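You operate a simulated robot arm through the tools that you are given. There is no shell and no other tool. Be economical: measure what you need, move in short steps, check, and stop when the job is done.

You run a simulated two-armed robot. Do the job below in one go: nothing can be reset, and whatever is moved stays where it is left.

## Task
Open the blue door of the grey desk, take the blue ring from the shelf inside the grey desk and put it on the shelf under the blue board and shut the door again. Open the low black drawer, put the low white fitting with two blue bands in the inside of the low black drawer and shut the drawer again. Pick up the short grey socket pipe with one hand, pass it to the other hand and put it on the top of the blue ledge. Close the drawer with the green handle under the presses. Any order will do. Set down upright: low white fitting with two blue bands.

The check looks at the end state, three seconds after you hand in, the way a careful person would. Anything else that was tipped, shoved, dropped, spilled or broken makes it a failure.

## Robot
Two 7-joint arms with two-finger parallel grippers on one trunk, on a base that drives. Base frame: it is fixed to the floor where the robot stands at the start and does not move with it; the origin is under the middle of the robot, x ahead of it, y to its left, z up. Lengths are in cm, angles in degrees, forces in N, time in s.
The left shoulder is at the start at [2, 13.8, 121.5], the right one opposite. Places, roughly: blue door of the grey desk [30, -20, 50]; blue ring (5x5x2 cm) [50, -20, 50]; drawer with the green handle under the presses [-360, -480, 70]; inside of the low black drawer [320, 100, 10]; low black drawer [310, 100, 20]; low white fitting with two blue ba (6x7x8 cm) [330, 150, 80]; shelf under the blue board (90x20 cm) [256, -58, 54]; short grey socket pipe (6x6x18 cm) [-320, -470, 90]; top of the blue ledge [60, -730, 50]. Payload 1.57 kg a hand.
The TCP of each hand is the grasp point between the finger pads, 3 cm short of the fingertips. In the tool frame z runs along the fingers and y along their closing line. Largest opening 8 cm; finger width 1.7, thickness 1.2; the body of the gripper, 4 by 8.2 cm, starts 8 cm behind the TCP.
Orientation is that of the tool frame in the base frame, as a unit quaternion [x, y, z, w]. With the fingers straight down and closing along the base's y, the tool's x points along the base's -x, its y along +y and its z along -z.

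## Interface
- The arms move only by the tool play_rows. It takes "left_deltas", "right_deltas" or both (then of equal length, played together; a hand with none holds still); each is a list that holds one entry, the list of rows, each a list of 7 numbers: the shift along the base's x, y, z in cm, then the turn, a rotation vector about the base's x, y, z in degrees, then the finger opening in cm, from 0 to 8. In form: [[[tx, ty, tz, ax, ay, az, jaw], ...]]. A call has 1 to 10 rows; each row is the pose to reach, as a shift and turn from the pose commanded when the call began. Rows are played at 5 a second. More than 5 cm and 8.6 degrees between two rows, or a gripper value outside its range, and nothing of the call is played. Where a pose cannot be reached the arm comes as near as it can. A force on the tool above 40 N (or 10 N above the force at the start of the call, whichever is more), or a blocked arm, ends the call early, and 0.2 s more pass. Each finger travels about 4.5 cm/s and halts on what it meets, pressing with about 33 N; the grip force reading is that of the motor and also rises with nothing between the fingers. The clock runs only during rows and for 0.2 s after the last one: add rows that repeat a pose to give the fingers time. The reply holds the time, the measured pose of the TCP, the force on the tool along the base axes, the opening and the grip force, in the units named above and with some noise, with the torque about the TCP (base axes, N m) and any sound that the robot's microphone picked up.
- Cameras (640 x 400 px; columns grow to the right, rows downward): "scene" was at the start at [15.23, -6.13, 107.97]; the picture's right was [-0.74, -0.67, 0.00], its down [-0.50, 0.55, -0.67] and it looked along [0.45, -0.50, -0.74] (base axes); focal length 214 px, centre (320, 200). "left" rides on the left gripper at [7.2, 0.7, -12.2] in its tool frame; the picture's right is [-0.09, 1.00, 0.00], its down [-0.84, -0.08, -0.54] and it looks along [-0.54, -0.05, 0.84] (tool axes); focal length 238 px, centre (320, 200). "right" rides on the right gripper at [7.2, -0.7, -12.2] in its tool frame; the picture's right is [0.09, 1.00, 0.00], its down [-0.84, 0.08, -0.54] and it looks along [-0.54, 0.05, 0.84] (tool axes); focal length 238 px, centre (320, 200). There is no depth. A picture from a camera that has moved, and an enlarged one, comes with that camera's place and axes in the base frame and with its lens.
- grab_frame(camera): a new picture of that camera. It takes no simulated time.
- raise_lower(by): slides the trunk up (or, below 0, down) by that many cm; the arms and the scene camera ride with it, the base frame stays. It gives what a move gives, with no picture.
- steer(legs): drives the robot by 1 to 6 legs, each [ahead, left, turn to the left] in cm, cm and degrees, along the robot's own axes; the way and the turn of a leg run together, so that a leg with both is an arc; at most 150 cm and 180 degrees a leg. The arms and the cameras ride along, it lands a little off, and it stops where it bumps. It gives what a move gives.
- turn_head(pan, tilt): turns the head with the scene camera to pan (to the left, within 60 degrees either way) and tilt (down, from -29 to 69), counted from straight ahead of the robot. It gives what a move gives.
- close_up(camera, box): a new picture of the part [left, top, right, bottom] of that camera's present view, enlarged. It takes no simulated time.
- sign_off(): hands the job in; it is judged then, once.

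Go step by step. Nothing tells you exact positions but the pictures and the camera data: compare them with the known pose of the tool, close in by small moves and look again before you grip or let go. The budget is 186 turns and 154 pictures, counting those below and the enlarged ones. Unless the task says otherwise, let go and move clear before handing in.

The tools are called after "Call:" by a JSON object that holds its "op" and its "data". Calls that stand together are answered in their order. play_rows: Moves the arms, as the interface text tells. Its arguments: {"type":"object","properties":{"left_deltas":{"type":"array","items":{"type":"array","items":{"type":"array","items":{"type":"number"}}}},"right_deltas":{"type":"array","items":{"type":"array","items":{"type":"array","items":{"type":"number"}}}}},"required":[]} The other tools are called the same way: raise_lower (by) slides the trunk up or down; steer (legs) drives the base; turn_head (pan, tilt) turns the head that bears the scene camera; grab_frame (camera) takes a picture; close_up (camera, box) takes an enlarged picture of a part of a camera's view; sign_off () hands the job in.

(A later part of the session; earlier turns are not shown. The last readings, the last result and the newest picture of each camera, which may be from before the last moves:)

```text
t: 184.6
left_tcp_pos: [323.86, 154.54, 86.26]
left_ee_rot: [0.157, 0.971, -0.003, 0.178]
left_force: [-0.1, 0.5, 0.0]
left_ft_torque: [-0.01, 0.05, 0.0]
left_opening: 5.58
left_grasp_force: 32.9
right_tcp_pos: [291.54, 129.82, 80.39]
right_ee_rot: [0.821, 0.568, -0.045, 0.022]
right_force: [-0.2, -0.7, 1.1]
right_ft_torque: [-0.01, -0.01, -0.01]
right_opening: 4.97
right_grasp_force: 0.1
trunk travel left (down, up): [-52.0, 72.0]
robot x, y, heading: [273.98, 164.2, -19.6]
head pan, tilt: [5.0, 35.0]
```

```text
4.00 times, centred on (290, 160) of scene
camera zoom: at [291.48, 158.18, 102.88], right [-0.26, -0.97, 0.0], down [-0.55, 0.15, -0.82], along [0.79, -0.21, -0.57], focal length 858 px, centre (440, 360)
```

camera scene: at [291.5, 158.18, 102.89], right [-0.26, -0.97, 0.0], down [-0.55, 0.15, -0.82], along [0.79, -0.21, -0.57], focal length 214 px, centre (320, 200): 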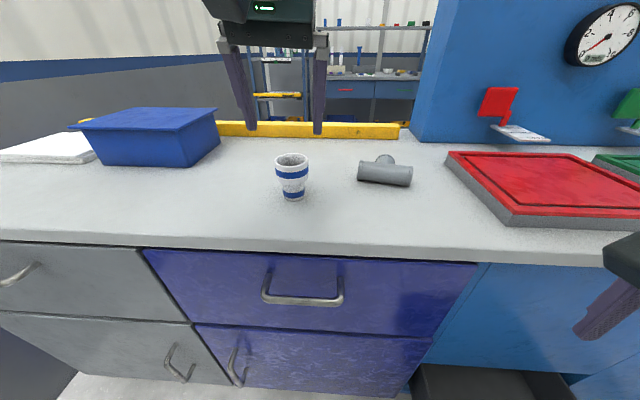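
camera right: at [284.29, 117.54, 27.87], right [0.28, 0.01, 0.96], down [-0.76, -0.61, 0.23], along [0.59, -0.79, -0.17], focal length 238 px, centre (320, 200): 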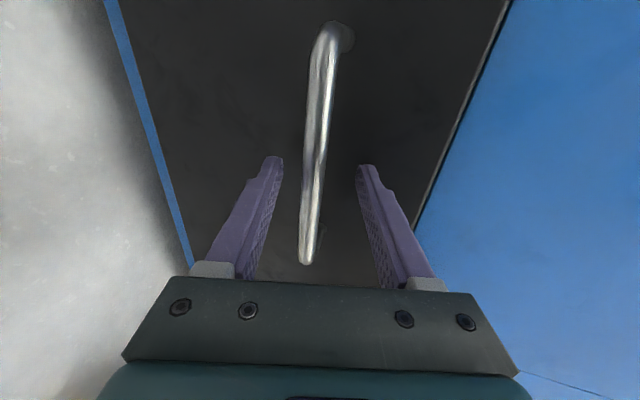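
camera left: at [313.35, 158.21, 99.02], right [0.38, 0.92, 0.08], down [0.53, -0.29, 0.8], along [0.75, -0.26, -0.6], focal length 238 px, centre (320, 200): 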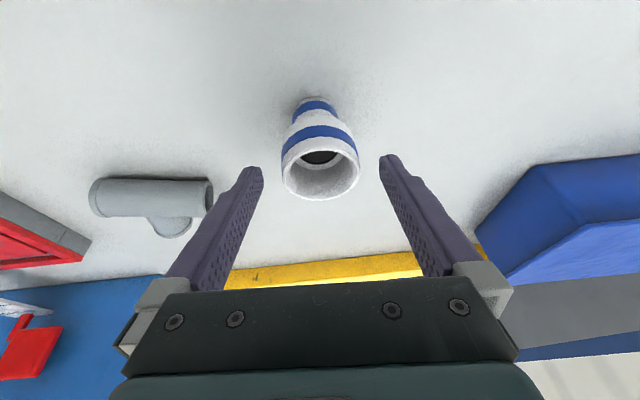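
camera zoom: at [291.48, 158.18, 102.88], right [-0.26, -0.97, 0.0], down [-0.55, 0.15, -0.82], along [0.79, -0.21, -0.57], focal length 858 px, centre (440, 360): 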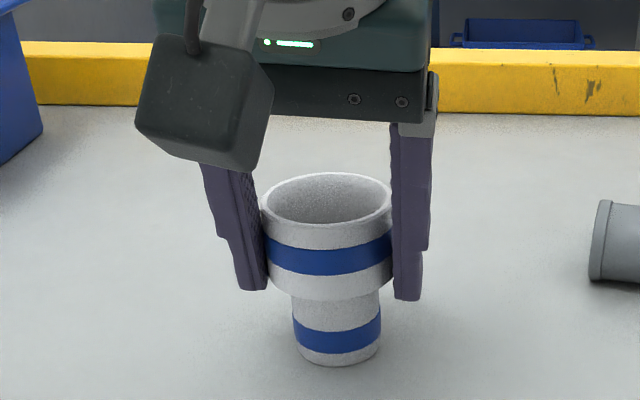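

Firmly held (5.6 cm). I lift with the trunk, back away, and move over to the drawer.

Call:
{"op": "raise_lower", "data": {"by": 15}}

Call:
{"op": "steer", "data": {"legs": [[-55, 0, 0], [0, -55.4, 0]]}}

Call:
{"op": "play_rows", "data": {"right_deltas": [[[0, 0, 4, 0, 0, 0, 5], [0, 0, 8, 0, 0, 0, 5], [0, 0, 12, 0, 0, 0, 5], [0, 0, 15, 0, 0, 0, 5]]]}}

Call:
{"op": "raise_lower", "data": {"by": -40}}

Call:
{"op": "grab_frame", "data": {"camera": "scene"}}

```text
t: 186.3
left_tcp_pos: [323.69, 154.63, 101.34]
left_ee_rot: [0.156, 0.971, -0.004, 0.178]
left_force: [0.4, 0.1, -0.8]
left_ft_torque: [0.03, -0.01, 0.0]
left_opening: 5.58
left_grasp_force: 33.4
right_tcp_pos: [291.49, 129.71, 95.53]
right_ee_rot: [0.821, 0.568, -0.044, 0.022]
right_force: [-1.5, 0.0, 0.7]
right_ft_torque: [-0.02, -0.02, 0.04]
right_opening: 5.0
right_grasp_force: 0.1
trunk travel left (down, up): [-67.0, 57.0]
robot x, y, heading: [273.88, 163.87, -20.3]
head pan, tilt: [5.0, 35.0]
```

```text
t: 192.2
left_tcp_pos: [254.61, 121.59, 101.22]
left_ee_rot: [0.152, 0.972, -0.003, 0.179]
left_force: [-0.4, 0.4, -0.5]
left_ft_torque: [0.04, 0.0, 0.02]
left_opening: 5.56
left_grasp_force: 32.7
right_tcp_pos: [222.57, 96.49, 95.48]
right_ee_rot: [0.818, 0.573, -0.044, 0.022]
right_force: [0.3, 0.1, -0.4]
right_ft_torque: [-0.01, -0.02, -0.03]
right_opening: 5.0
right_grasp_force: 0.1
trunk travel left (down, up): [-67.0, 57.0]
robot x, y, heading: [204.15, 130.65, -19.5]
head pan, tilt: [5.0, 35.0]
```

```text
t: 193.2
left_tcp_pos: [254.66, 121.62, 101.3]
left_ee_rot: [0.153, 0.972, -0.003, 0.178]
left_force: [-0.2, -0.3, -0.3]
left_ft_torque: [0.01, 0.03, 0.03]
left_opening: 5.54
left_grasp_force: 33.6
right_tcp_pos: [223.36, 90.51, 108.56]
right_ee_rot: [0.819, 0.572, -0.043, 0.02]
right_force: [-0.8, 0.1, -0.6]
right_ft_torque: [-0.01, 0.0, -0.05]
right_opening: 5.0
right_grasp_force: 0.0
right hand out of reach, approached as far as the arm can: row 1, 2, 3, 4
trunk travel left (down, up): [-67.0, 57.0]
robot x, y, heading: [204.23, 130.93, -19.7]
head pan, tilt: [5.0, 35.0]
```

```text
t: 197.0
left_tcp_pos: [254.61, 121.66, 61.39]
left_ee_rot: [0.152, 0.972, -0.002, 0.179]
left_force: [0.8, 0.3, -0.5]
left_ft_torque: [-0.01, 0.03, 0.03]
left_opening: 5.52
left_grasp_force: 33.1
right_tcp_pos: [223.34, 90.37, 68.65]
right_ee_rot: [0.819, 0.572, -0.045, 0.022]
right_force: [-0.3, -0.6, -0.3]
right_ft_torque: [0.0, 0.02, 0.03]
right_opening: 5.01
right_grasp_force: 0.1
trunk travel left (down, up): [-27.0, 97.0]
robot x, y, heading: [203.98, 130.88, -19.7]
head pan, tilt: [5.0, 35.0]
```

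```text
78 pictures are left
camera scene: at [222.3, 124.93, 77.89], right [-0.25, -0.97, 0.0], down [-0.55, 0.15, -0.82], along [0.79, -0.21, -0.57], focal length 214 px, centre (320, 200)
```

scene: 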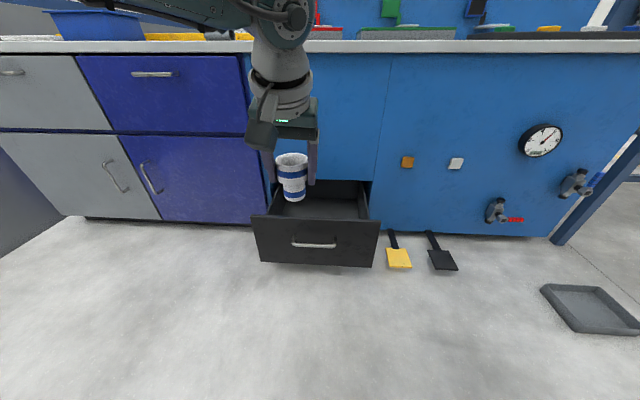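

The fitting is held upright above the drawer area. I lower fully in free space and test how far out the hand gets at drawer depth, and look down at my own base.

Call:
{"op": "raise_lower", "data": {"by": -26}}

Call:
{"op": "play_rows", "data": {"left_deltas": [[[0, 0, -4, 0, 0, 0, 4.5], [0, 0, -8, 0, 0, 0, 4.5], [0, 0, -12, 0, 0, 0, 4.5], [0, 0, -16, 0, 0, 0, 4.5], [0, 0, -19, 0, 0, 0, 4.5]]]}}

Call:
{"op": "turn_head", "data": {"pan": 0, "tilt": 69}}

Call:
{"op": "grab_frame", "data": {"camera": "scene"}}

```text
t: 199.7
left_tcp_pos: [254.66, 121.62, 35.32]
left_ee_rot: [0.151, 0.972, -0.003, 0.179]
left_force: [-0.3, 0.1, -1.1]
left_ft_torque: [-0.01, 0.02, 0.01]
left_opening: 5.49
left_grasp_force: 33.2
right_tcp_pos: [223.38, 90.35, 42.59]
right_ee_rot: [0.819, 0.572, -0.044, 0.023]
right_force: [0.1, 0.3, 0.9]
right_ft_torque: [-0.01, 0.03, 0.0]
right_opening: 5.0
right_grasp_force: 0.0
trunk travel left (down, up): [-1.0, 123.0]
robot x, y, heading: [204.2, 130.32, -19.9]
head pan, tilt: [5.0, 35.0]
```

```text
t: 200.9
left_tcp_pos: [252.14, 123.3, 20.74]
left_ee_rot: [0.152, 0.972, -0.002, 0.179]
left_force: [-0.2, 0.3, -0.2]
left_ft_torque: [0.03, 0.0, 0.0]
left_opening: 5.5
left_grasp_force: 32.5
left hand out of reach, approached as far as the arm can: row 3, 4, 5
right_tcp_pos: [223.27, 90.25, 42.59]
right_ee_rot: [0.819, 0.572, -0.044, 0.021]
right_force: [-0.6, -0.7, 0.1]
right_ft_torque: [0.04, 0.03, 0.02]
right_opening: 5.01
right_grasp_force: 0.1
trunk travel left (down, up): [-1.0, 123.0]
robot x, y, heading: [204.22, 130.75, -19.7]
head pan, tilt: [5.0, 35.0]
```

```text
t: 201.9
left_tcp_pos: [252.19, 123.51, 20.74]
left_ee_rot: [0.152, 0.972, -0.003, 0.18]
left_force: [-0.4, 0.1, -0.1]
left_ft_torque: [0.02, 0.01, -0.02]
left_opening: 5.5
left_grasp_force: 33.0
right_tcp_pos: [223.42, 90.42, 42.58]
right_ee_rot: [0.819, 0.572, -0.044, 0.022]
right_force: [-0.1, -0.4, 0.5]
right_ft_torque: [-0.02, 0.0, 0.02]
right_opening: 5.02
right_grasp_force: 0.1
trunk travel left (down, up): [-1.0, 123.0]
robot x, y, heading: [203.89, 130.77, -19.6]
head pan, tilt: [0.0, 68.8]
```

```text
77 pictures are left
camera scene: at [219.04, 125.29, 47.52], right [-0.34, -0.94, 0.0], down [-0.88, 0.31, -0.36], along [0.34, -0.12, -0.93], focal length 214 px, centre (320, 200)
```

scene: 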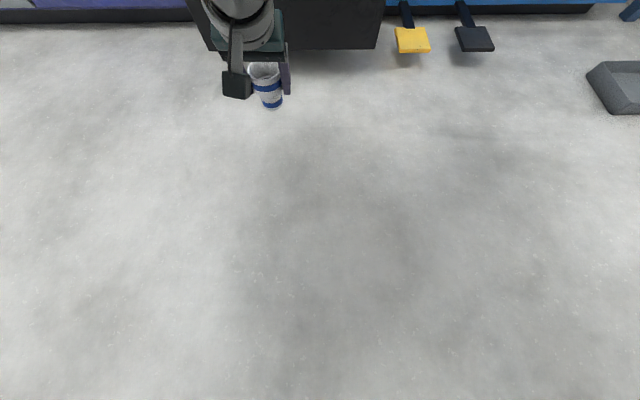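

My base does not obstruct the floor ahead, so I can get close. I raise the hand over the drawer's rim height and drive in.

Call:
{"op": "play_rows", "data": {"left_deltas": [[[-0.9, 0.3, 5, 0, 0, 0, 4.5], [-1.9, 0.7, 10, 0, 0, 0, 4.5], [-2.2, -0.5, 15, 0, 0, 0, 4.5], [-2.6, -1.2, 20, 0, 0, 0, 4.5]]]}}

Call:
{"op": "turn_head", "data": {"pan": 0, "tilt": 45}}

Call:
{"op": "steer", "data": {"legs": [[30, 0, 0]]}}

Call:
{"op": "grab_frame", "data": {"camera": "scene"}}

Call:
{"op": "grab_frame", "data": {"camera": "left"}}

```text
refused: row 1 steps farther than a row can; nothing moved
```

```text
t: 202.8
left_tcp_pos: [252.14, 123.48, 20.65]
left_ee_rot: [0.151, 0.972, -0.002, 0.179]
left_force: [0.8, 0.0, -0.6]
left_ft_torque: [-0.01, 0.03, -0.02]
left_opening: 5.5
left_grasp_force: 32.9
right_tcp_pos: [223.23, 90.39, 42.6]
right_ee_rot: [0.819, 0.572, -0.045, 0.023]
right_force: [0.8, -0.7, -0.4]
right_ft_torque: [-0.02, -0.02, -0.02]
right_opening: 4.99
right_grasp_force: 0.0
trunk travel left (down, up): [-1.0, 123.0]
robot x, y, heading: [204.15, 130.66, -19.8]
head pan, tilt: [0.0, 45.0]
```

```text
t: 204.8
left_tcp_pos: [279.81, 113.23, 20.59]
left_ee_rot: [0.156, 0.972, -0.004, 0.178]
left_force: [-0.2, -0.1, -1.7]
left_ft_torque: [0.02, -0.01, 0.01]
left_opening: 5.48
left_grasp_force: 33.1
right_tcp_pos: [250.89, 80.12, 42.54]
right_ee_rot: [0.82, 0.57, -0.045, 0.022]
right_force: [0.3, 0.7, 0.4]
right_ft_torque: [0.05, -0.03, -0.02]
right_opening: 5.0
right_grasp_force: 0.0
trunk travel left (down, up): [-1.0, 123.0]
robot x, y, heading: [232.04, 120.61, -19.9]
head pan, tilt: [0.0, 45.0]
```

```text
76 pictures are left
camera scene: at [249.13, 114.32, 50.38], right [-0.34, -0.94, 0.0], down [-0.67, 0.24, -0.71], along [0.66, -0.24, -0.71], focal length 214 px, centre (320, 200)
```

scene: 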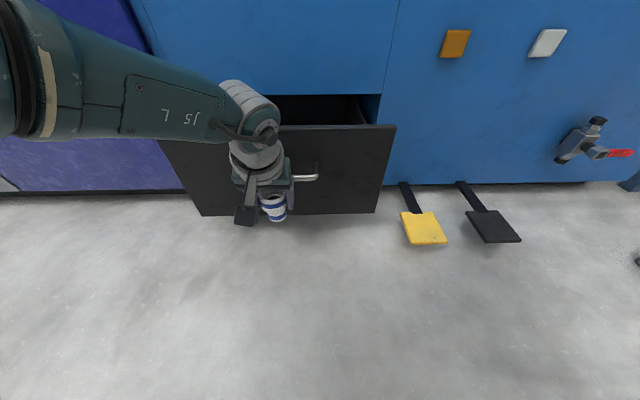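

```text
75 pictures are left
camera left: at [269.43, 116.66, 29.57], right [0.38, 0.92, 0.08], down [0.53, -0.29, 0.79], along [0.75, -0.26, -0.6], focal length 238 px, centre (320, 200)
```

left: 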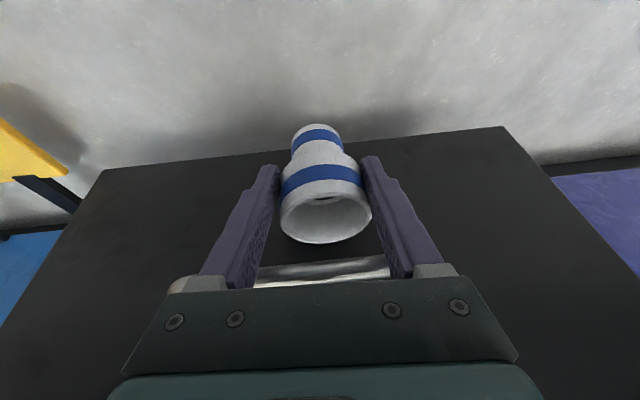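

My lift row was refused and the drive went on, so the gripper pushed the drawer partly in; forces stayed small and the fitting is still held. I back off, then lift the hand properly and look.

Call:
{"op": "steer", "data": {"legs": [[-22, 0, 0]]}}

Call:
{"op": "play_rows", "data": {"left_deltas": [[[-0.5, 0.2, 4, 0, 0, 0, 4.5], [-1, 0.4, 8, 0, 0, 0, 4.5], [-1.5, 0.6, 12, 0, 0, 0, 4.5], [-2, 0.7, 16, 0, 0, 0, 4.5], [-2, 0.7, 20, 0, 0, 0, 4.5], [-2, 0.7, 24, 0, 0, 0, 4.5]]]}}

Call:
{"op": "grab_frame", "data": {"camera": "scene"}}

Call:
{"op": "grab_frame", "data": {"camera": "left"}}

```text
t: 206.5
left_tcp_pos: [260.27, 120.22, 20.78]
left_ee_rot: [0.156, 0.971, -0.003, 0.18]
left_force: [0.0, 0.3, -0.9]
left_ft_torque: [0.02, 0.02, 0.0]
left_opening: 5.48
left_grasp_force: 33.0
right_tcp_pos: [231.11, 87.41, 42.52]
right_ee_rot: [0.822, 0.568, -0.043, 0.023]
right_force: [-0.8, -0.5, -0.1]
right_ft_torque: [0.01, 0.0, -0.01]
right_opening: 5.0
right_grasp_force: 0.0
trunk travel left (down, up): [-1.0, 123.0]
robot x, y, heading: [212.31, 127.84, -20.2]
head pan, tilt: [0.0, 45.0]
```

```text
t: 207.9
left_tcp_pos: [258.05, 120.8, 44.61]
left_ee_rot: [0.156, 0.972, -0.002, 0.179]
left_force: [1.1, 0.4, -1.5]
left_ft_torque: [0.0, -0.01, -0.01]
left_opening: 5.51
left_grasp_force: 32.9
right_tcp_pos: [231.0, 87.49, 42.65]
right_ee_rot: [0.822, 0.568, -0.044, 0.022]
right_force: [-0.7, 0.1, -0.1]
right_ft_torque: [-0.02, 0.04, 0.04]
right_opening: 5.0
right_grasp_force: 0.0
trunk travel left (down, up): [-1.0, 123.0]
robot x, y, heading: [212.25, 127.9, -20.1]
head pan, tilt: [0.0, 45.0]
```

```text
74 pictures are left
camera scene: at [229.34, 121.52, 50.4], right [-0.34, -0.94, 0.0], down [-0.66, 0.24, -0.71], along [0.66, -0.24, -0.71], focal length 214 px, centre (320, 200)
```

scene: 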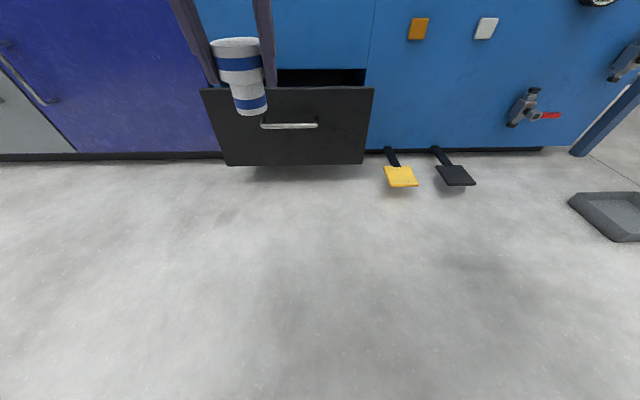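

```text
73 pictures are left
camera left: at [247.77, 124.25, 53.6], right [0.38, 0.92, 0.08], down [0.53, -0.29, 0.79], along [0.75, -0.26, -0.6], focal length 238 px, centre (320, 200)
```

left: 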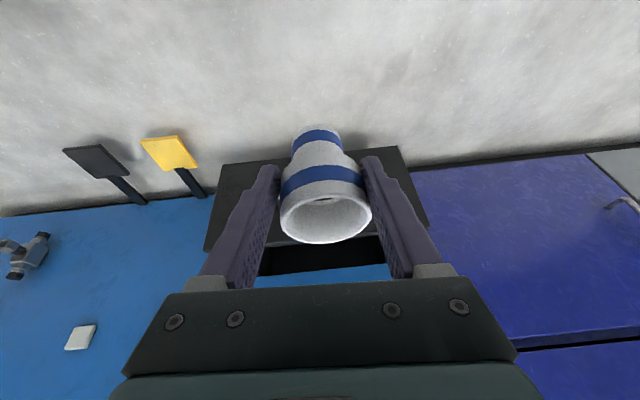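

The drawer is still about 13 cm open; my right hand already points down with fingers closing fore-and-aft, ideal to clamp the bar from above. I pull the left hand back, shift the right one inward, and drive over the handle.

Call:
{"op": "play_rows", "data": {"left_deltas": [[[-3, 1.1, 0, 0, 0, 0, 4.5], [-6, 2.2, 0, 0, 0, 0, 4.5], [-9, 3.3, 0, 0, 0, 0, 4.5], [-11.3, 4.1, 0, 0, 0, 0, 4.5]]], "right_deltas": [[[1, 2.7, 0, 0, 0, 0, 4], [2, 5.5, 0, 0, 0, 0, 3], [3, 8.2, 0, 0, 0, 0, 2.8], [4, 10.9, 0, 0, 0, 0, 2.8]]]}}

Call:
{"op": "steer", "data": {"legs": [[0, 24, 0], [30, 0, 0]]}}

Call:
{"op": "grab_frame", "data": {"camera": "scene"}}

Call:
{"op": "grab_frame", "data": {"camera": "right"}}

```text
t: 208.9
left_tcp_pos: [246.64, 125.16, 44.56]
left_ee_rot: [0.156, 0.971, -0.004, 0.178]
left_force: [-0.7, -0.2, -0.2]
left_ft_torque: [0.01, 0.01, -0.01]
left_opening: 5.5
left_grasp_force: 32.2
right_tcp_pos: [238.63, 91.15, 38.38]
right_ee_rot: [0.828, 0.558, -0.047, 0.03]
right_force: [-0.1, 0.9, -0.6]
right_ft_torque: [-0.05, -0.01, -0.02]
right_opening: 2.79
right_grasp_force: 0.0
right hand out of reach, approached as far as the arm can: row 1, 2, 3, 4
trunk travel left (down, up): [-1.0, 123.0]
robot x, y, heading: [212.72, 128.17, -20.4]
head pan, tilt: [0.0, 45.0]
```

```text
t: 212.3
left_tcp_pos: [283.28, 137.16, 44.48]
left_ee_rot: [0.158, 0.971, -0.003, 0.178]
left_force: [-0.4, -0.1, 0.0]
left_ft_torque: [0.0, -0.02, -0.01]
left_opening: 5.45
left_grasp_force: 33.2
right_tcp_pos: [275.31, 103.52, 38.24]
right_ee_rot: [0.826, 0.561, -0.047, 0.028]
right_force: [-0.3, -0.2, 1.6]
right_ft_torque: [0.02, 0.03, 0.0]
right_opening: 2.82
right_grasp_force: 0.1
trunk travel left (down, up): [-1.0, 123.0]
robot x, y, heading: [249.16, 140.15, -20.3]
head pan, tilt: [0.0, 45.0]
```

```text
72 pictures are left
camera scene: at [264.01, 133.98, 48.08], right [-0.4, -0.92, 0.0], down [-0.82, 0.36, -0.45], along [0.41, -0.18, -0.89], focal length 214 px, centre (320, 200)
```

scene: 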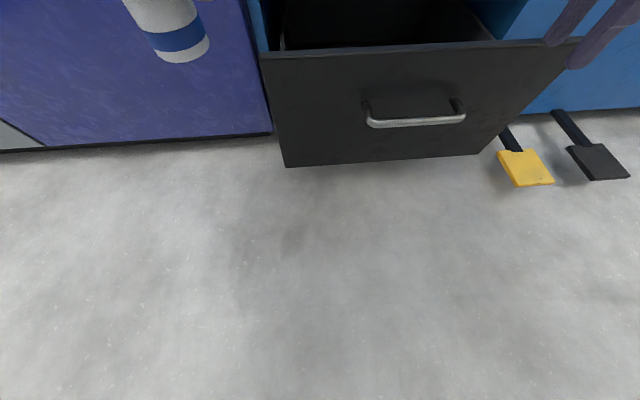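

```text
71 pictures are left
camera right: at [277.88, 111.58, 49.54], right [0.96, -0.28, -0.02], down [-0.21, -0.75, 0.63], along [-0.19, -0.6, -0.78], focal length 238 px, centre (320, 200)
```

right: 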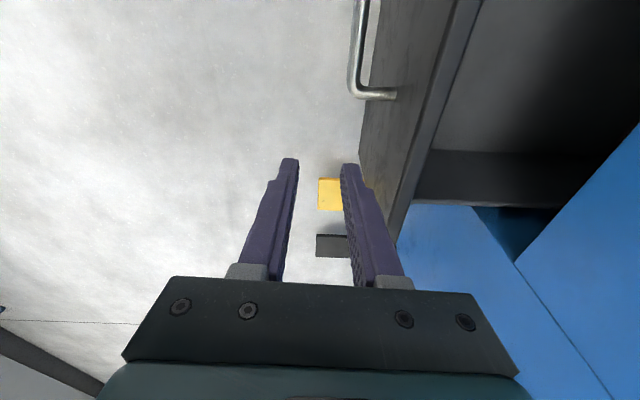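

The bar is at n-offset 226, spanning l 193–207, z≈24.8. I shift base 6.5 left, 2.8 ahead to put the fingers over it, and check.

Call:
{"op": "steer", "data": {"legs": [[2.8, 6.5, 0]]}}

Call:
{"op": "grab_frame", "data": {"camera": "right"}}

Call:
{"op": "grab_frame", "data": {"camera": "scene"}}

```text
t: 213.3
left_tcp_pos: [288.01, 141.8, 44.46]
left_ee_rot: [0.158, 0.971, -0.005, 0.179]
left_force: [0.1, -0.8, -0.5]
left_ft_torque: [0.01, -0.01, 0.03]
left_opening: 5.47
left_grasp_force: 32.9
right_tcp_pos: [280.07, 107.91, 38.61]
right_ee_rot: [0.827, 0.56, -0.046, 0.032]
right_force: [-0.9, -0.2, -0.4]
right_ft_torque: [0.03, -0.01, 0.01]
right_opening: 2.79
right_grasp_force: 0.0
trunk travel left (down, up): [-1.0, 123.0]
robot x, y, heading: [253.93, 145.31, -20.4]
head pan, tilt: [0.0, 45.0]
```

```text
70 pictures are left
camera right: at [282.63, 116.19, 49.8], right [0.96, -0.28, -0.01], down [-0.21, -0.74, 0.63], along [-0.19, -0.6, -0.77], focal length 238 px, centre (320, 200)
```

right: 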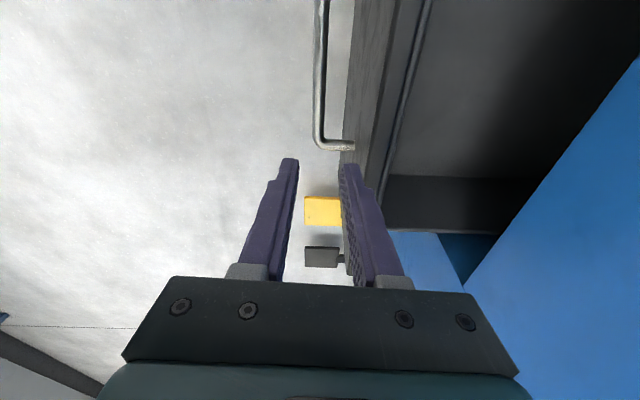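

```text
69 pictures are left
camera scene: at [268.82, 138.68, 48.19], right [-0.4, -0.92, 0.0], down [-0.81, 0.35, -0.47], along [0.43, -0.19, -0.88], focal length 214 px, centre (320, 200)
```

scene: 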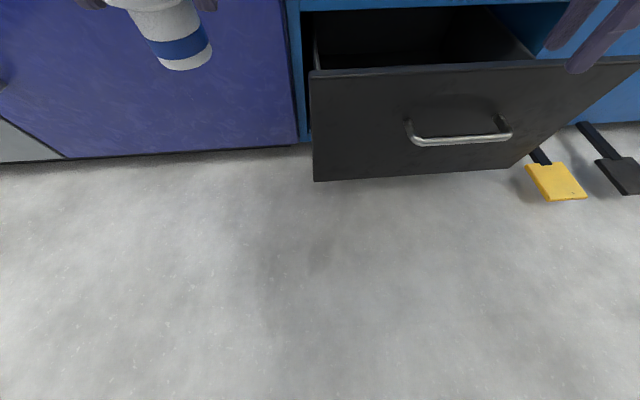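

Fingers straddle the bar from above. I descend in steps with the opening at 2.4 cm and check just above the bar.

Call:
{"op": "play_rows", "data": {"right_deltas": [[[-0.3, 0.1, -3, 0, 0, 0, 2.4], [-0.3, 0.1, -6, 0, 0, 0, 2.4], [-0.3, 0.1, -8.5, 0, 0, 0, 2.4]]]}}

Call:
{"op": "grab_frame", "data": {"camera": "right"}}

```text
t: 214.1
left_tcp_pos: [288.54, 142.2, 44.61]
left_ee_rot: [0.158, 0.971, -0.002, 0.179]
left_force: [-0.1, 0.3, -0.1]
left_ft_torque: [0.03, 0.05, -0.01]
left_opening: 5.47
left_grasp_force: 33.5
right_tcp_pos: [280.67, 107.52, 31.18]
right_ee_rot: [0.831, 0.553, -0.042, 0.046]
right_force: [-0.1, 0.2, -0.4]
right_ft_torque: [-0.01, -0.04, 0.0]
right_opening: 2.4
right_grasp_force: 0.1
trunk travel left (down, up): [-1.0, 123.0]
robot x, y, heading: [254.32, 145.49, -20.4]
head pan, tilt: [0.0, 45.0]
```

```text
68 pictures are left
camera right: at [283.05, 115.69, 42.23], right [0.95, -0.3, 0.02], down [-0.24, -0.73, 0.64], along [-0.18, -0.62, -0.77], focal length 238 px, centre (320, 200)
```

right: 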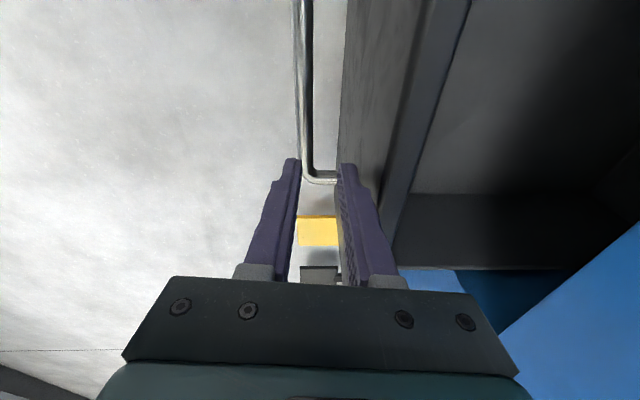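

The hand drifted about 1 cm forward; I correct that and continue down around the bar.

Call:
{"op": "play_rows", "data": {"right_deltas": [[[-1, 0.4, 0, 0, 0, 0, 2.4], [-1, 0.6, -2, 0, 0, 0, 2.4]]]}}

Call:
{"op": "grab_frame", "data": {"camera": "right"}}

```text
t: 214.9
left_tcp_pos: [288.2, 142.22, 44.55]
left_ee_rot: [0.158, 0.971, -0.004, 0.177]
left_force: [0.4, -0.5, -0.6]
left_ft_torque: [-0.01, 0.08, -0.02]
left_opening: 5.47
left_grasp_force: 33.3
right_tcp_pos: [281.64, 106.49, 32.02]
right_ee_rot: [0.835, 0.544, -0.02, 0.081]
right_force: [-1.0, 1.4, 0.9]
right_ft_torque: [0.04, 0.05, -0.02]
right_opening: 2.32
right_grasp_force: 0.0
trunk travel left (down, up): [-1.0, 123.0]
robot x, y, heading: [253.66, 145.2, -20.6]
head pan, tilt: [0.0, 45.0]
stopped in row 2 (right hand): the arm was blocked; the commanded pose is now the measured one
```

```text
67 pictures are left
camera right: at [283.44, 115.06, 43.05], right [0.95, -0.31, 0.1], down [-0.3, -0.7, 0.65], along [-0.13, -0.64, -0.76], focal length 238 px, centre (320, 200)
```

right: 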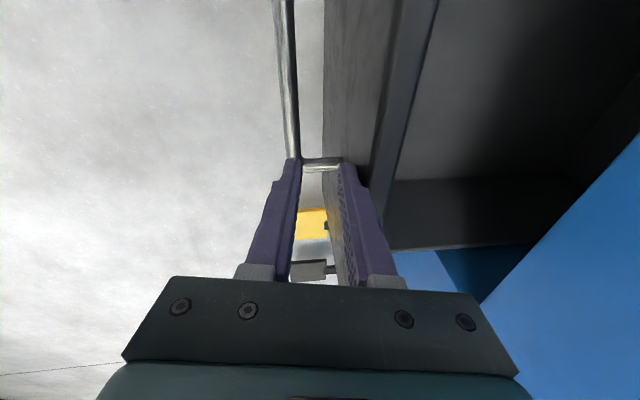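

The arm posture is at its limit this way. I go back to the earlier method: back off, turn the right hand nearly horizontal again, and grip the bar from the front.

Call:
{"op": "play_rows", "data": {"right_deltas": [[[0.3, -0.3, 3, 0, 0, 0, 3], [0.3, -0.3, 6, 0, 0, 0, 4]]]}}

Call:
{"op": "steer", "data": {"legs": [[-30, 0, 0]]}}

Call:
{"op": "play_rows", "data": {"right_deltas": [[[0, 0, 0, -2.6, -7.2, 0, 5], [0.5, 0, 0, -5.2, -14.4, 0, 5], [1, 0, 0, -7.9, -21.6, 0, 5], [1.5, 0, 0, -10.5, -28.9, 0, 5], [3, 0, -1, -13.1, -36.1, 0, 5], [5, 0, -3, -15.7, -43.3, 0, 5], [7, 0, -5, -18.3, -50.5, 0, 5], [9, 0, -7, -21, -57.7, 0, 5], [11, 0, -9, -23.6, -64.9, 0, 5], [13, 0, -11, -25.3, -69.5, 0, 5]]]}}

Call:
{"op": "grab_frame", "data": {"camera": "right"}}

```text
t: 215.5
left_tcp_pos: [288.41, 142.06, 44.6]
left_ee_rot: [0.159, 0.971, -0.004, 0.179]
left_force: [0.3, -0.9, -0.5]
left_ft_torque: [0.0, 0.04, 0.01]
left_opening: 5.47
left_grasp_force: 33.2
right_tcp_pos: [282.11, 106.08, 37.89]
right_ee_rot: [0.834, 0.547, -0.023, 0.078]
right_force: [-0.2, 0.1, 0.4]
right_ft_torque: [-0.01, 0.01, -0.01]
right_opening: 4.01
right_grasp_force: 0.0
trunk travel left (down, up): [-1.0, 123.0]
robot x, y, heading: [253.91, 145.13, -20.4]
head pan, tilt: [0.0, 45.0]
```

```text
t: 217.6
left_tcp_pos: [260.42, 152.62, 44.57]
left_ee_rot: [0.158, 0.971, -0.003, 0.179]
left_force: [0.6, -0.6, -0.9]
left_ft_torque: [0.03, 0.01, -0.01]
left_opening: 5.49
left_grasp_force: 33.1
right_tcp_pos: [253.89, 116.71, 37.77]
right_ee_rot: [0.833, 0.547, -0.023, 0.076]
right_force: [0.4, -0.7, -0.2]
right_ft_torque: [0.02, -0.01, 0.01]
right_opening: 3.98
right_grasp_force: 0.0
trunk travel left (down, up): [-1.0, 123.0]
robot x, y, heading: [225.49, 155.72, -20.2]
head pan, tilt: [0.0, 45.0]
```

```text
t: 219.8
left_tcp_pos: [260.24, 152.41, 44.66]
left_ee_rot: [0.158, 0.971, -0.004, 0.179]
left_force: [0.6, -0.2, -0.6]
left_ft_torque: [0.06, 0.05, 0.01]
left_opening: 5.47
left_grasp_force: 32.8
right_tcp_pos: [266.88, 116.77, 26.53]
right_ee_rot: [0.663, 0.389, 0.34, 0.542]
right_force: [-0.5, -0.2, -0.7]
right_ft_torque: [-0.01, 0.03, 0.03]
right_opening: 4.99
right_grasp_force: 0.1
trunk travel left (down, up): [-1.0, 123.0]
robot x, y, heading: [225.69, 155.7, -20.2]
head pan, tilt: [0.0, 45.0]
```

```text
66 pictures are left
camera right: at [259.54, 128.52, 28.18], right [0.19, -0.03, 0.98], down [-0.85, -0.5, 0.15], along [0.49, -0.86, -0.12], focal length 238 px, centre (320, 200)
```

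right: 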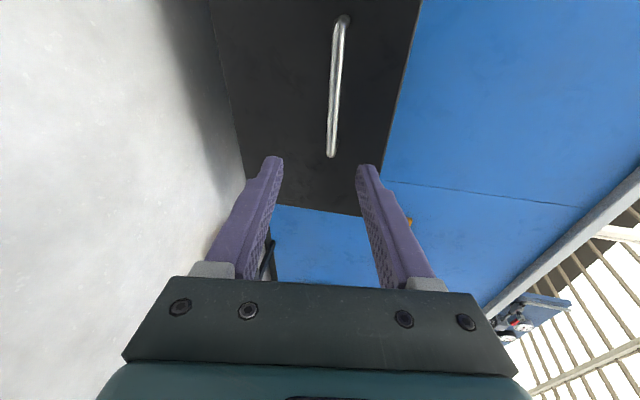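

Hand is back in the front-grip pose, bar at z≈25. I lower 1.2 cm and drive 13 cm.

Call:
{"op": "play_rows", "data": {"right_deltas": [[[0, 0, -1.2, 0, 0, 0, 5]]]}}

Call:
{"op": "steer", "data": {"legs": [[13, 0, 0]]}}

Call:
{"op": "grab_frame", "data": {"camera": "right"}}

```text
t: 220.2
left_tcp_pos: [260.01, 152.66, 44.5]
left_ee_rot: [0.158, 0.971, -0.003, 0.179]
left_force: [0.2, 0.3, -0.5]
left_ft_torque: [0.01, -0.02, 0.01]
left_opening: 5.44
left_grasp_force: 33.4
right_tcp_pos: [266.87, 116.86, 25.29]
right_ee_rot: [0.663, 0.389, 0.34, 0.542]
right_force: [0.5, 0.0, -1.3]
right_ft_torque: [0.02, -0.01, 0.0]
right_opening: 4.99
right_grasp_force: 0.0
trunk travel left (down, up): [-1.0, 123.0]
robot x, y, heading: [225.59, 155.87, -20.2]
head pan, tilt: [0.0, 45.0]
```

```text
t: 221.4
left_tcp_pos: [271.89, 148.34, 44.6]
left_ee_rot: [0.157, 0.972, -0.003, 0.177]
left_force: [-0.9, 0.2, -1.2]
left_ft_torque: [0.03, -0.02, -0.02]
left_opening: 5.47
left_grasp_force: 33.2
right_tcp_pos: [278.5, 112.56, 25.11]
right_ee_rot: [0.664, 0.39, 0.339, 0.54]
right_force: [1.0, 0.6, 0.1]
right_ft_torque: [-0.02, -0.01, -0.01]
right_opening: 4.99
right_grasp_force: 0.1
trunk travel left (down, up): [-1.0, 123.0]
robot x, y, heading: [237.59, 151.05, -20.2]
head pan, tilt: [0.0, 45.0]
```

```text
65 pictures are left
camera right: at [271.23, 124.47, 26.85], right [0.19, -0.03, 0.98], down [-0.85, -0.5, 0.15], along [0.49, -0.86, -0.12], focal length 238 px, centre (320, 200)
```

right: 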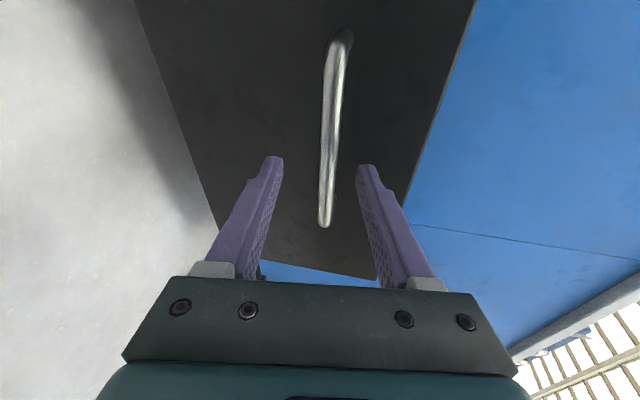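

Advance 1.3 cm more and close on the bar.

Call:
{"op": "play_rows", "data": {"right_deltas": [[[1.2, -0.5, 0, 0, 0, 0, 5], [1.2, -0.5, 0, 0, 0, 0, 3], [1.2, -0.5, 0, 0, 0, 0, 1], [1.2, -0.5, 0, 0, 0, 0, 0], [1.2, -0.5, 0, 0, 0, 0, 0], [1.2, -0.5, 0, 0, 0, 0, 0]]]}}

```text
t: 222.8
left_tcp_pos: [272.35, 148.2, 44.76]
left_ee_rot: [0.157, 0.971, -0.003, 0.178]
left_force: [0.0, 1.2, -0.9]
left_ft_torque: [-0.02, -0.02, 0.02]
left_opening: 5.45
left_grasp_force: 32.9
right_tcp_pos: [280.27, 111.84, 25.41]
right_ee_rot: [0.661, 0.39, 0.34, 0.543]
right_force: [-0.5, 1.4, 8.2]
right_ft_torque: [-0.61, -0.02, -0.03]
right_opening: 1.34
right_grasp_force: 30.1
trunk travel left (down, up): [-1.0, 123.0]
robot x, y, heading: [237.96, 151.59, -20.2]
head pan, tilt: [0.0, 45.0]
```

Gripped; pull out by 12 cm.

Call:
{"op": "steer", "data": {"legs": [[-12, 0, 0]]}}

Call:
{"op": "play_rows", "data": {"right_deltas": [[[0, 0, 0, 0, 0, 0, 3], [0, 0, 0, 0, 0, 0, 5], [0, 0, 0, 0, 0, 0, 5]]]}}

Call:
{"op": "steer", "data": {"legs": [[-18, 0, 0]]}}

Call:
{"op": "grab_frame", "data": {"camera": "scene"}}

```text
t: 224.1
left_tcp_pos: [261.46, 152.01, 44.68]
left_ee_rot: [0.158, 0.971, -0.004, 0.18]
left_force: [-1.0, 0.4, -1.0]
left_ft_torque: [0.02, 0.0, 0.0]
left_opening: 5.49
left_grasp_force: 32.8
right_tcp_pos: [269.35, 115.53, 25.39]
right_ee_rot: [0.663, 0.389, 0.34, 0.542]
right_force: [-0.1, -4.3, 7.3]
right_ft_torque: [-0.64, 0.05, -0.41]
right_opening: 1.33
right_grasp_force: 30.0
trunk travel left (down, up): [-1.0, 123.0]
robot x, y, heading: [227.05, 155.23, -20.5]
head pan, tilt: [0.0, 45.0]
```

```text
t: 224.9
left_tcp_pos: [261.02, 152.39, 44.58]
left_ee_rot: [0.158, 0.971, -0.004, 0.178]
left_force: [-0.3, 0.7, -1.1]
left_ft_torque: [-0.02, 0.01, 0.03]
left_opening: 5.46
left_grasp_force: 33.2
right_tcp_pos: [269.02, 115.84, 25.31]
right_ee_rot: [0.664, 0.389, 0.339, 0.541]
right_force: [0.4, -0.8, 0.1]
right_ft_torque: [-0.01, -0.02, 0.03]
right_opening: 5.01
right_grasp_force: 0.1
trunk travel left (down, up): [-1.0, 123.0]
robot x, y, heading: [227.18, 155.28, -20.4]
head pan, tilt: [0.0, 45.0]
```

```text
t: 226.4
left_tcp_pos: [245.23, 158.25, 44.67]
left_ee_rot: [0.155, 0.971, -0.003, 0.18]
left_force: [0.6, 0.5, -1.3]
left_ft_torque: [0.01, 0.06, 0.01]
left_opening: 5.47
left_grasp_force: 33.4
right_tcp_pos: [253.32, 121.89, 25.49]
right_ee_rot: [0.663, 0.389, 0.34, 0.541]
right_force: [-0.9, -0.4, -0.1]
right_ft_torque: [-0.04, 0.01, 0.01]
right_opening: 5.02
right_grasp_force: 0.0
trunk travel left (down, up): [-1.0, 123.0]
robot x, y, heading: [210.65, 161.14, -20.1]
head pan, tilt: [0.0, 45.0]
```

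```text
64 pictures are left
camera scene: at [227.81, 154.71, 50.45], right [-0.34, -0.94, 0.0], down [-0.66, 0.24, -0.71], along [0.67, -0.24, -0.71], focal length 214 px, centre (320, 200)
```

scene: 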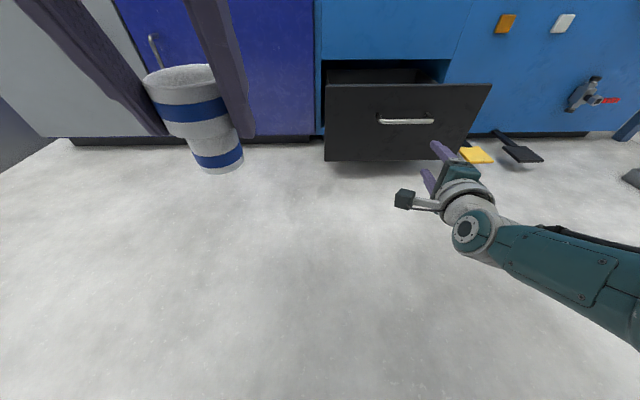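

The drawer is open again (~24 cm). I tuck the right hand back up out of the way as before.

Call:
{"op": "play_rows", "data": {"right_deltas": [[[-2.6, 0, 2, 2.8, 7.8, 0, 5], [-5.2, 0, 4, 5.7, 15.7, 0, 5], [-7.8, 0, 6, 8.5, 23.5, 0, 5], [-10.4, 0, 8, 11.4, 31.3, 0, 5], [-13, -0.5, 10, 14.2, 39.2, 0, 5], [-15.6, -1, 12, 17.1, 47, 0, 5], [-18, -1.5, 14, 19.9, 54.8, 0, 5], [-20, -2, 16, 22.8, 62.7, 0, 5], [-22, -2.5, 18, 24, 66, 0, 5]]]}}

Call:
{"op": "play_rows", "data": {"left_deltas": [[[3, -1.1, 0, 0, 0, 0, 4.5], [6, -2.2, 0, 0, 0, 0, 4.5], [9, -3.3, 0, 0, 0, 0, 4.5]]]}}

```text
t: 228.4
left_tcp_pos: [244.99, 158.48, 44.68]
left_ee_rot: [0.156, 0.972, -0.003, 0.178]
left_force: [1.4, -0.7, -0.9]
left_ft_torque: [0.01, -0.01, 0.0]
left_opening: 5.46
left_grasp_force: 32.9
right_tcp_pos: [230.83, 119.3, 43.17]
right_ee_rot: [0.833, 0.545, -0.003, 0.099]
right_force: [0.5, -0.7, -0.1]
right_ft_torque: [-0.04, -0.03, 0.02]
right_opening: 5.02
right_grasp_force: 0.0
trunk travel left (down, up): [-1.0, 123.0]
robot x, y, heading: [210.43, 161.59, -19.7]
head pan, tilt: [0.0, 45.0]
```

```text
t: 229.2
left_tcp_pos: [254.05, 155.03, 44.48]
left_ee_rot: [0.157, 0.971, -0.004, 0.179]
left_force: [-0.2, 0.7, -0.2]
left_ft_torque: [0.02, 0.01, -0.01]
left_opening: 5.44
left_grasp_force: 33.0
right_tcp_pos: [230.88, 119.15, 43.18]
right_ee_rot: [0.832, 0.545, -0.003, 0.103]
right_force: [0.0, -0.4, -0.8]
right_ft_torque: [0.0, -0.01, 0.0]
right_opening: 5.0
right_grasp_force: 0.2
trunk travel left (down, up): [-1.0, 123.0]
robot x, y, heading: [210.84, 161.21, -20.0]
head pan, tilt: [0.0, 45.0]
```

Now the fitting is at safe height (bottom ≈ 39.5). I drive right 32.5 cm, then ahead 36 cm, and check over the drawer.

Call:
{"op": "steer", "data": {"legs": [[0, -32.5, 0], [38, 0, 0]]}}

Call:
{"op": "grab_frame", "data": {"camera": "left"}}

Call:
{"op": "grab_frame", "data": {"camera": "scene"}}

```text
t: 233.3
left_tcp_pos: [278.33, 112.03, 44.37]
left_ee_rot: [0.154, 0.972, -0.003, 0.178]
left_force: [-0.1, 0.1, -1.1]
left_ft_torque: [0.02, 0.0, 0.0]
left_opening: 5.44
left_grasp_force: 33.1
right_tcp_pos: [255.44, 76.11, 43.24]
right_ee_rot: [0.831, 0.547, -0.004, 0.1]
right_force: [-1.1, 0.6, 0.4]
right_ft_torque: [0.0, 0.01, 0.0]
right_opening: 4.99
right_grasp_force: 0.0
trunk travel left (down, up): [-1.0, 123.0]
robot x, y, heading: [235.16, 118.18, -19.5]
head pan, tilt: [0.0, 45.0]
```

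```text
63 pictures are left
camera left: at [267.92, 115.44, 53.39], right [0.38, 0.92, 0.08], down [0.53, -0.29, 0.79], along [0.76, -0.26, -0.6], focal length 238 px, centre (320, 200)
```

left: 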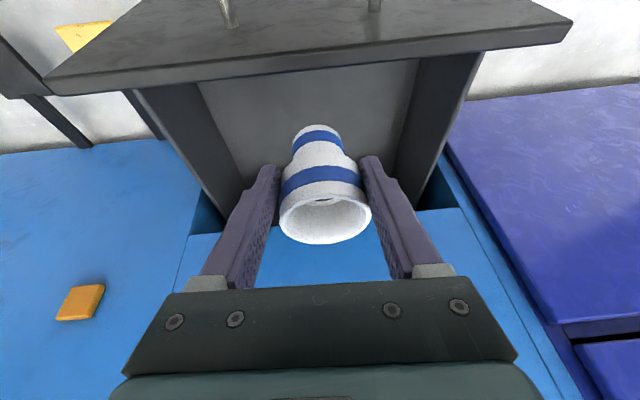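

```text
62 pictures are left
camera scene: at [251.83, 111.61, 50.38], right [-0.34, -0.94, 0.0], down [-0.67, 0.24, -0.71], along [0.66, -0.24, -0.71], focal length 214 px, centre (320, 200)
```

scene: 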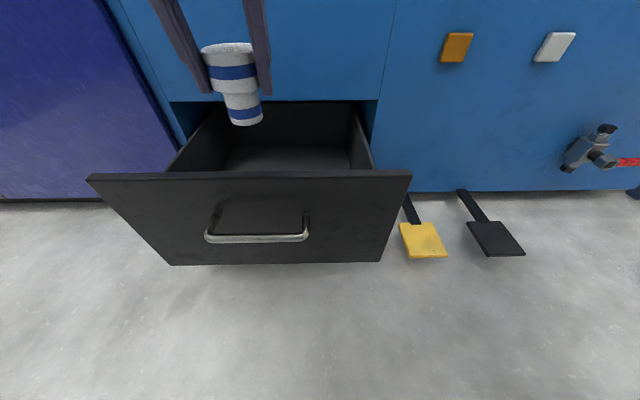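

Laterally centred over the drawer. Drive 11.5 cm ahead, then lower inside.

Call:
{"op": "steer", "data": {"legs": [[11.7, 0, 0]]}}

Call:
{"op": "play_rows", "data": {"left_deltas": [[[0, 0, -4, 0, 0, 0, 4.5], [0, 0, -8, 0, 0, 0, 4.5], [0, 0, -12, 0, 0, 0, 4.5]]]}}

Call:
{"op": "grab_frame", "data": {"camera": "scene"}}

Call:
{"op": "grab_frame", "data": {"camera": "left"}}

```text
t: 234.5
left_tcp_pos: [289.03, 108.05, 44.34]
left_ee_rot: [0.153, 0.972, -0.003, 0.177]
left_force: [-0.7, 0.1, -0.6]
left_ft_torque: [0.02, 0.03, -0.02]
left_opening: 5.46
left_grasp_force: 33.2
right_tcp_pos: [266.19, 72.17, 43.17]
right_ee_rot: [0.831, 0.547, -0.005, 0.101]
right_force: [0.2, -0.3, 0.7]
right_ft_torque: [-0.01, 0.02, 0.04]
right_opening: 4.99
right_grasp_force: 0.0
trunk travel left (down, up): [-1.0, 123.0]
robot x, y, heading: [246.07, 113.7, -19.8]
head pan, tilt: [0.0, 45.0]
```

```text
t: 235.3
left_tcp_pos: [289.3, 107.91, 32.41]
left_ee_rot: [0.154, 0.972, -0.003, 0.179]
left_force: [-0.6, -0.5, -0.6]
left_ft_torque: [0.02, 0.01, 0.02]
left_opening: 5.45
left_grasp_force: 33.0
right_tcp_pos: [266.4, 72.09, 43.17]
right_ee_rot: [0.831, 0.548, -0.004, 0.101]
right_force: [-0.3, 1.0, -0.6]
right_ft_torque: [0.0, -0.01, 0.02]
right_opening: 4.99
right_grasp_force: 0.1
trunk travel left (down, up): [-1.0, 123.0]
robot x, y, heading: [246.01, 113.98, -19.9]
head pan, tilt: [0.0, 45.0]
```

```text
61 pictures are left
camera scene: at [262.88, 107.6, 50.41], right [-0.34, -0.94, 0.0], down [-0.67, 0.24, -0.71], along [0.67, -0.24, -0.71], focal length 214 px, centre (320, 200)
```

scene: 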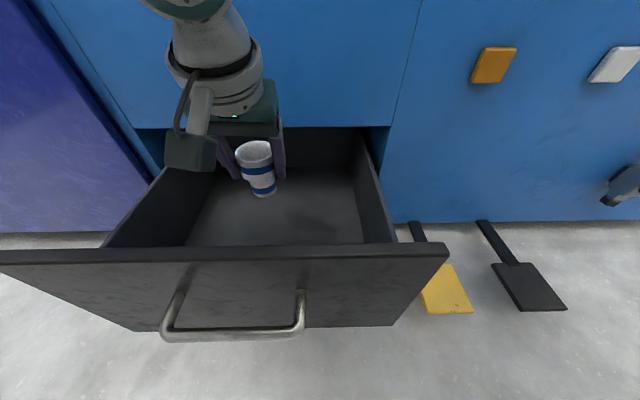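

```text
60 pictures are left
camera left: at [278.85, 111.38, 41.4], right [0.38, 0.92, 0.08], down [0.53, -0.29, 0.79], along [0.76, -0.26, -0.6], focal length 238 px, centre (320, 200)
```

left: 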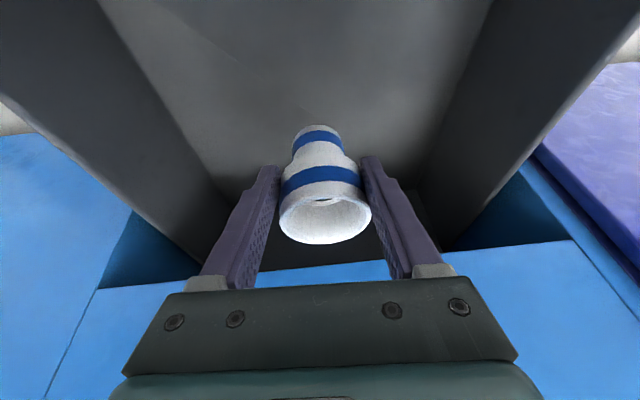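

Good clearance all round. I lower further, then slowly until contact.

Call:
{"op": "play_rows", "data": {"left_deltas": [[[0, 0, -4, 0, 0, 0, 4.5], [0, 0, -8, 0, 0, 0, 4.5], [0, 0, -11, 0, 0, 0, 4.5]]]}}

Call:
{"op": "grab_frame", "data": {"camera": "scene"}}

Call:
{"op": "grab_frame", "data": {"camera": "left"}}

```text
t: 236.1
left_tcp_pos: [289.52, 108.08, 21.54]
left_ee_rot: [0.154, 0.972, -0.003, 0.179]
left_force: [0.0, 0.0, -0.6]
left_ft_torque: [0.01, -0.02, -0.03]
left_opening: 5.44
left_grasp_force: 33.2
right_tcp_pos: [266.41, 72.15, 43.3]
right_ee_rot: [0.831, 0.547, -0.004, 0.101]
right_force: [-1.0, 1.0, 0.0]
right_ft_torque: [-0.04, -0.02, 0.0]
right_opening: 5.02
right_grasp_force: 0.0
trunk travel left (down, up): [-1.0, 123.0]
robot x, y, heading: [246.01, 113.79, -19.7]
head pan, tilt: [0.0, 45.0]
```

```text
59 pictures are left
camera scene: at [262.89, 107.62, 50.4], right [-0.34, -0.94, 0.0], down [-0.67, 0.24, -0.71], along [0.67, -0.24, -0.71], focal length 214 px, centre (320, 200)
```

scene: 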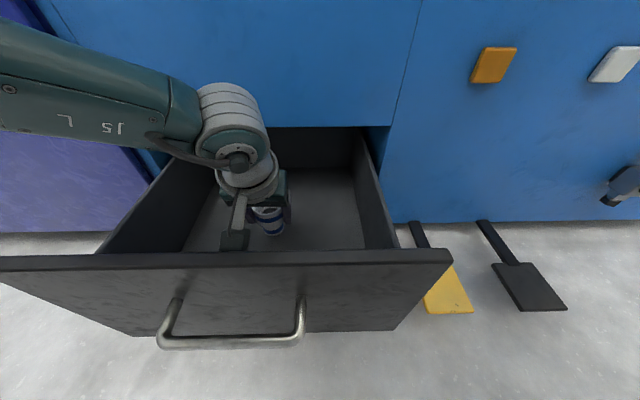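

```text
58 pictures are left
camera left: at [279.11, 111.5, 30.51], right [0.38, 0.92, 0.08], down [0.53, -0.29, 0.79], along [0.76, -0.26, -0.6], focal length 238 px, centre (320, 200)
```

left: 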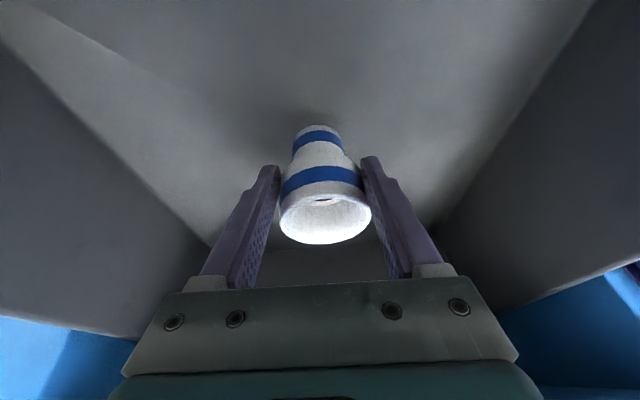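

The camera housing is close to the drawer front, so I shift 1.5 cm inward, then lower in small steps.

Call:
{"op": "play_rows", "data": {"left_deltas": [[[1.4, -0.5, 0, 0, 0, 0, 4.5], [1.4, -0.5, -1.5, 0, 0, 0, 4.5], [1.4, -0.5, -3, 0, 0, 0, 4.5]]]}}

Call:
{"op": "close_up", "data": {"camera": "left", "box": [240, 80, 400, 180]}}

```text
t: 236.9
left_tcp_pos: [290.83, 107.58, 18.5]
left_ee_rot: [0.154, 0.972, -0.002, 0.178]
left_force: [-0.5, -0.1, -1.3]
left_ft_torque: [0.03, 0.04, -0.02]
left_opening: 5.45
left_grasp_force: 33.3
right_tcp_pos: [266.27, 72.29, 43.22]
right_ee_rot: [0.831, 0.548, -0.004, 0.101]
right_force: [0.3, -0.3, -0.9]
right_ft_torque: [-0.01, -0.01, 0.0]
right_opening: 4.98
right_grasp_force: 0.0
trunk travel left (down, up): [-1.0, 123.0]
robot x, y, heading: [245.99, 114.19, -19.7]
head pan, tilt: [0.0, 45.0]
```

```text
4.00 times, centred on (320, 130) of left
camera zoom: at [280.34, 111.0, 27.47], right [0.38, 0.92, 0.08], down [0.53, -0.29, 0.79], along [0.76, -0.26, -0.6], focal length 953 px, centre (320, 480)
```

zoom: 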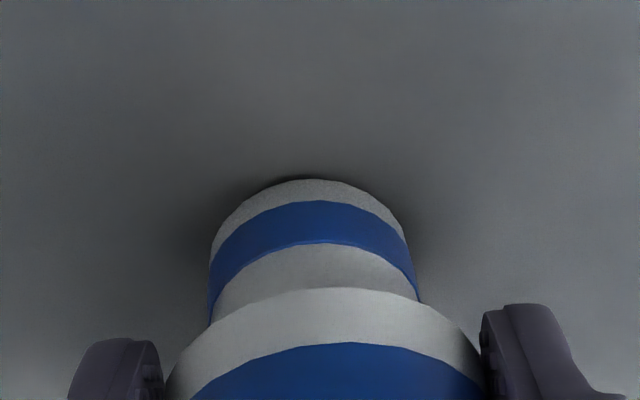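

Shadow is tight under the base: nearly down. Small 0.4 cm steps.

Call:
{"op": "play_rows", "data": {"left_deltas": [[[0, 0, -0.4, 0, 0, 0, 4.5], [0, 0, -0.8, 0, 0, 0, 4.5]]]}}

Call:
{"op": "close_up", "data": {"camera": "left", "box": [240, 80, 400, 180]}}

```text
t: 237.5
left_tcp_pos: [291.58, 107.47, 18.07]
left_ee_rot: [0.154, 0.971, -0.004, 0.184]
left_force: [-0.4, 1.0, 29.9]
left_ft_torque: [-0.17, -0.4, 0.16]
left_opening: 5.47
left_grasp_force: 33.0
right_tcp_pos: [266.99, 72.07, 43.26]
right_ee_rot: [0.831, 0.546, -0.003, 0.102]
right_force: [0.3, -0.1, 0.1]
right_ft_torque: [-0.02, 0.02, 0.0]
right_opening: 5.01
right_grasp_force: 0.0
trunk travel left (down, up): [-1.0, 123.0]
robot x, y, heading: [245.83, 114.22, -19.7]
head pan, tilt: [0.0, 45.0]
```

```text
4.00 times, centred on (320, 130) of left
camera zoom: at [281.13, 110.83, 26.88], right [0.38, 0.92, 0.08], down [0.53, -0.29, 0.8], along [0.76, -0.26, -0.59], focal length 953 px, centre (320, 480)
```

zoom: 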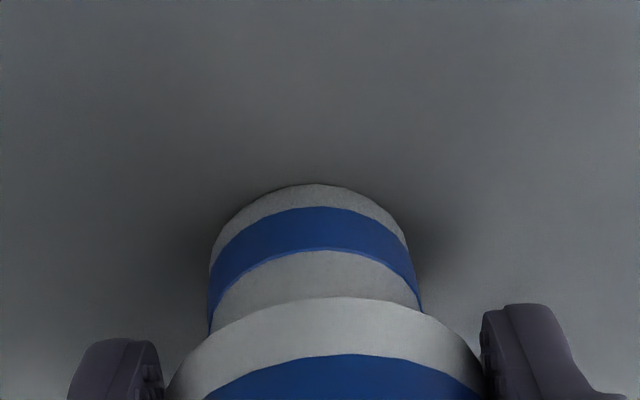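

Contact (30 N). I ease up 0.35 cm, open, and rise straight up.

Call:
{"op": "play_rows", "data": {"left_deltas": [[[0, 0, 0.3, 0, 0, 0, 4.5], [0, 0, 0.35, 0, 0, 0, 4.5], [0, 0, 0.35, 0, 0, 0, 5.8], [0, 0, 0.35, 0, 0, 0, 6.6], [0, 0, 0.35, 0, 0, 0, 7.6], [0, 0, 0.35, 0, 0, 0, 8], [0, 0, 0.35, 0, 0, 0, 8]]]}}

Call:
{"op": "grab_frame", "data": {"camera": "left"}}

```text
t: 239.1
left_tcp_pos: [290.71, 107.53, 17.98]
left_ee_rot: [0.153, 0.972, -0.003, 0.178]
left_force: [-0.2, 0.7, 0.2]
left_ft_torque: [-0.01, 0.05, 0.02]
left_opening: 8.01
left_grasp_force: 0.1
right_tcp_pos: [266.45, 72.14, 43.22]
right_ee_rot: [0.831, 0.546, -0.005, 0.101]
right_force: [-0.1, 0.2, -0.1]
right_ft_torque: [-0.02, 0.0, 0.02]
right_opening: 5.03
right_grasp_force: 0.1
trunk travel left (down, up): [-1.0, 123.0]
robot x, y, heading: [245.83, 114.35, -19.8]
head pan, tilt: [0.0, 45.0]
```

```text
55 pictures are left
camera left: at [280.37, 110.96, 26.95], right [0.38, 0.92, 0.08], down [0.53, -0.29, 0.79], along [0.76, -0.26, -0.6], focal length 238 px, centre (320, 200)
```

left: 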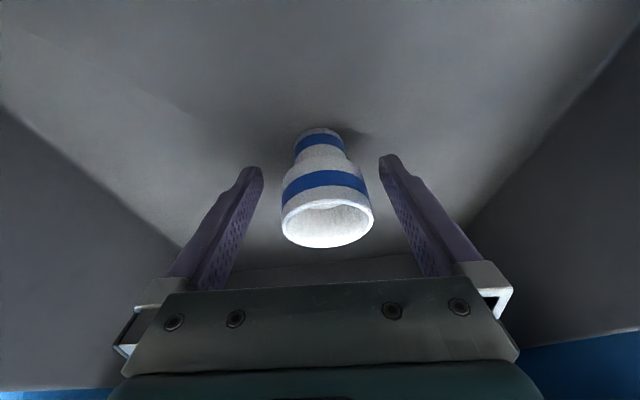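

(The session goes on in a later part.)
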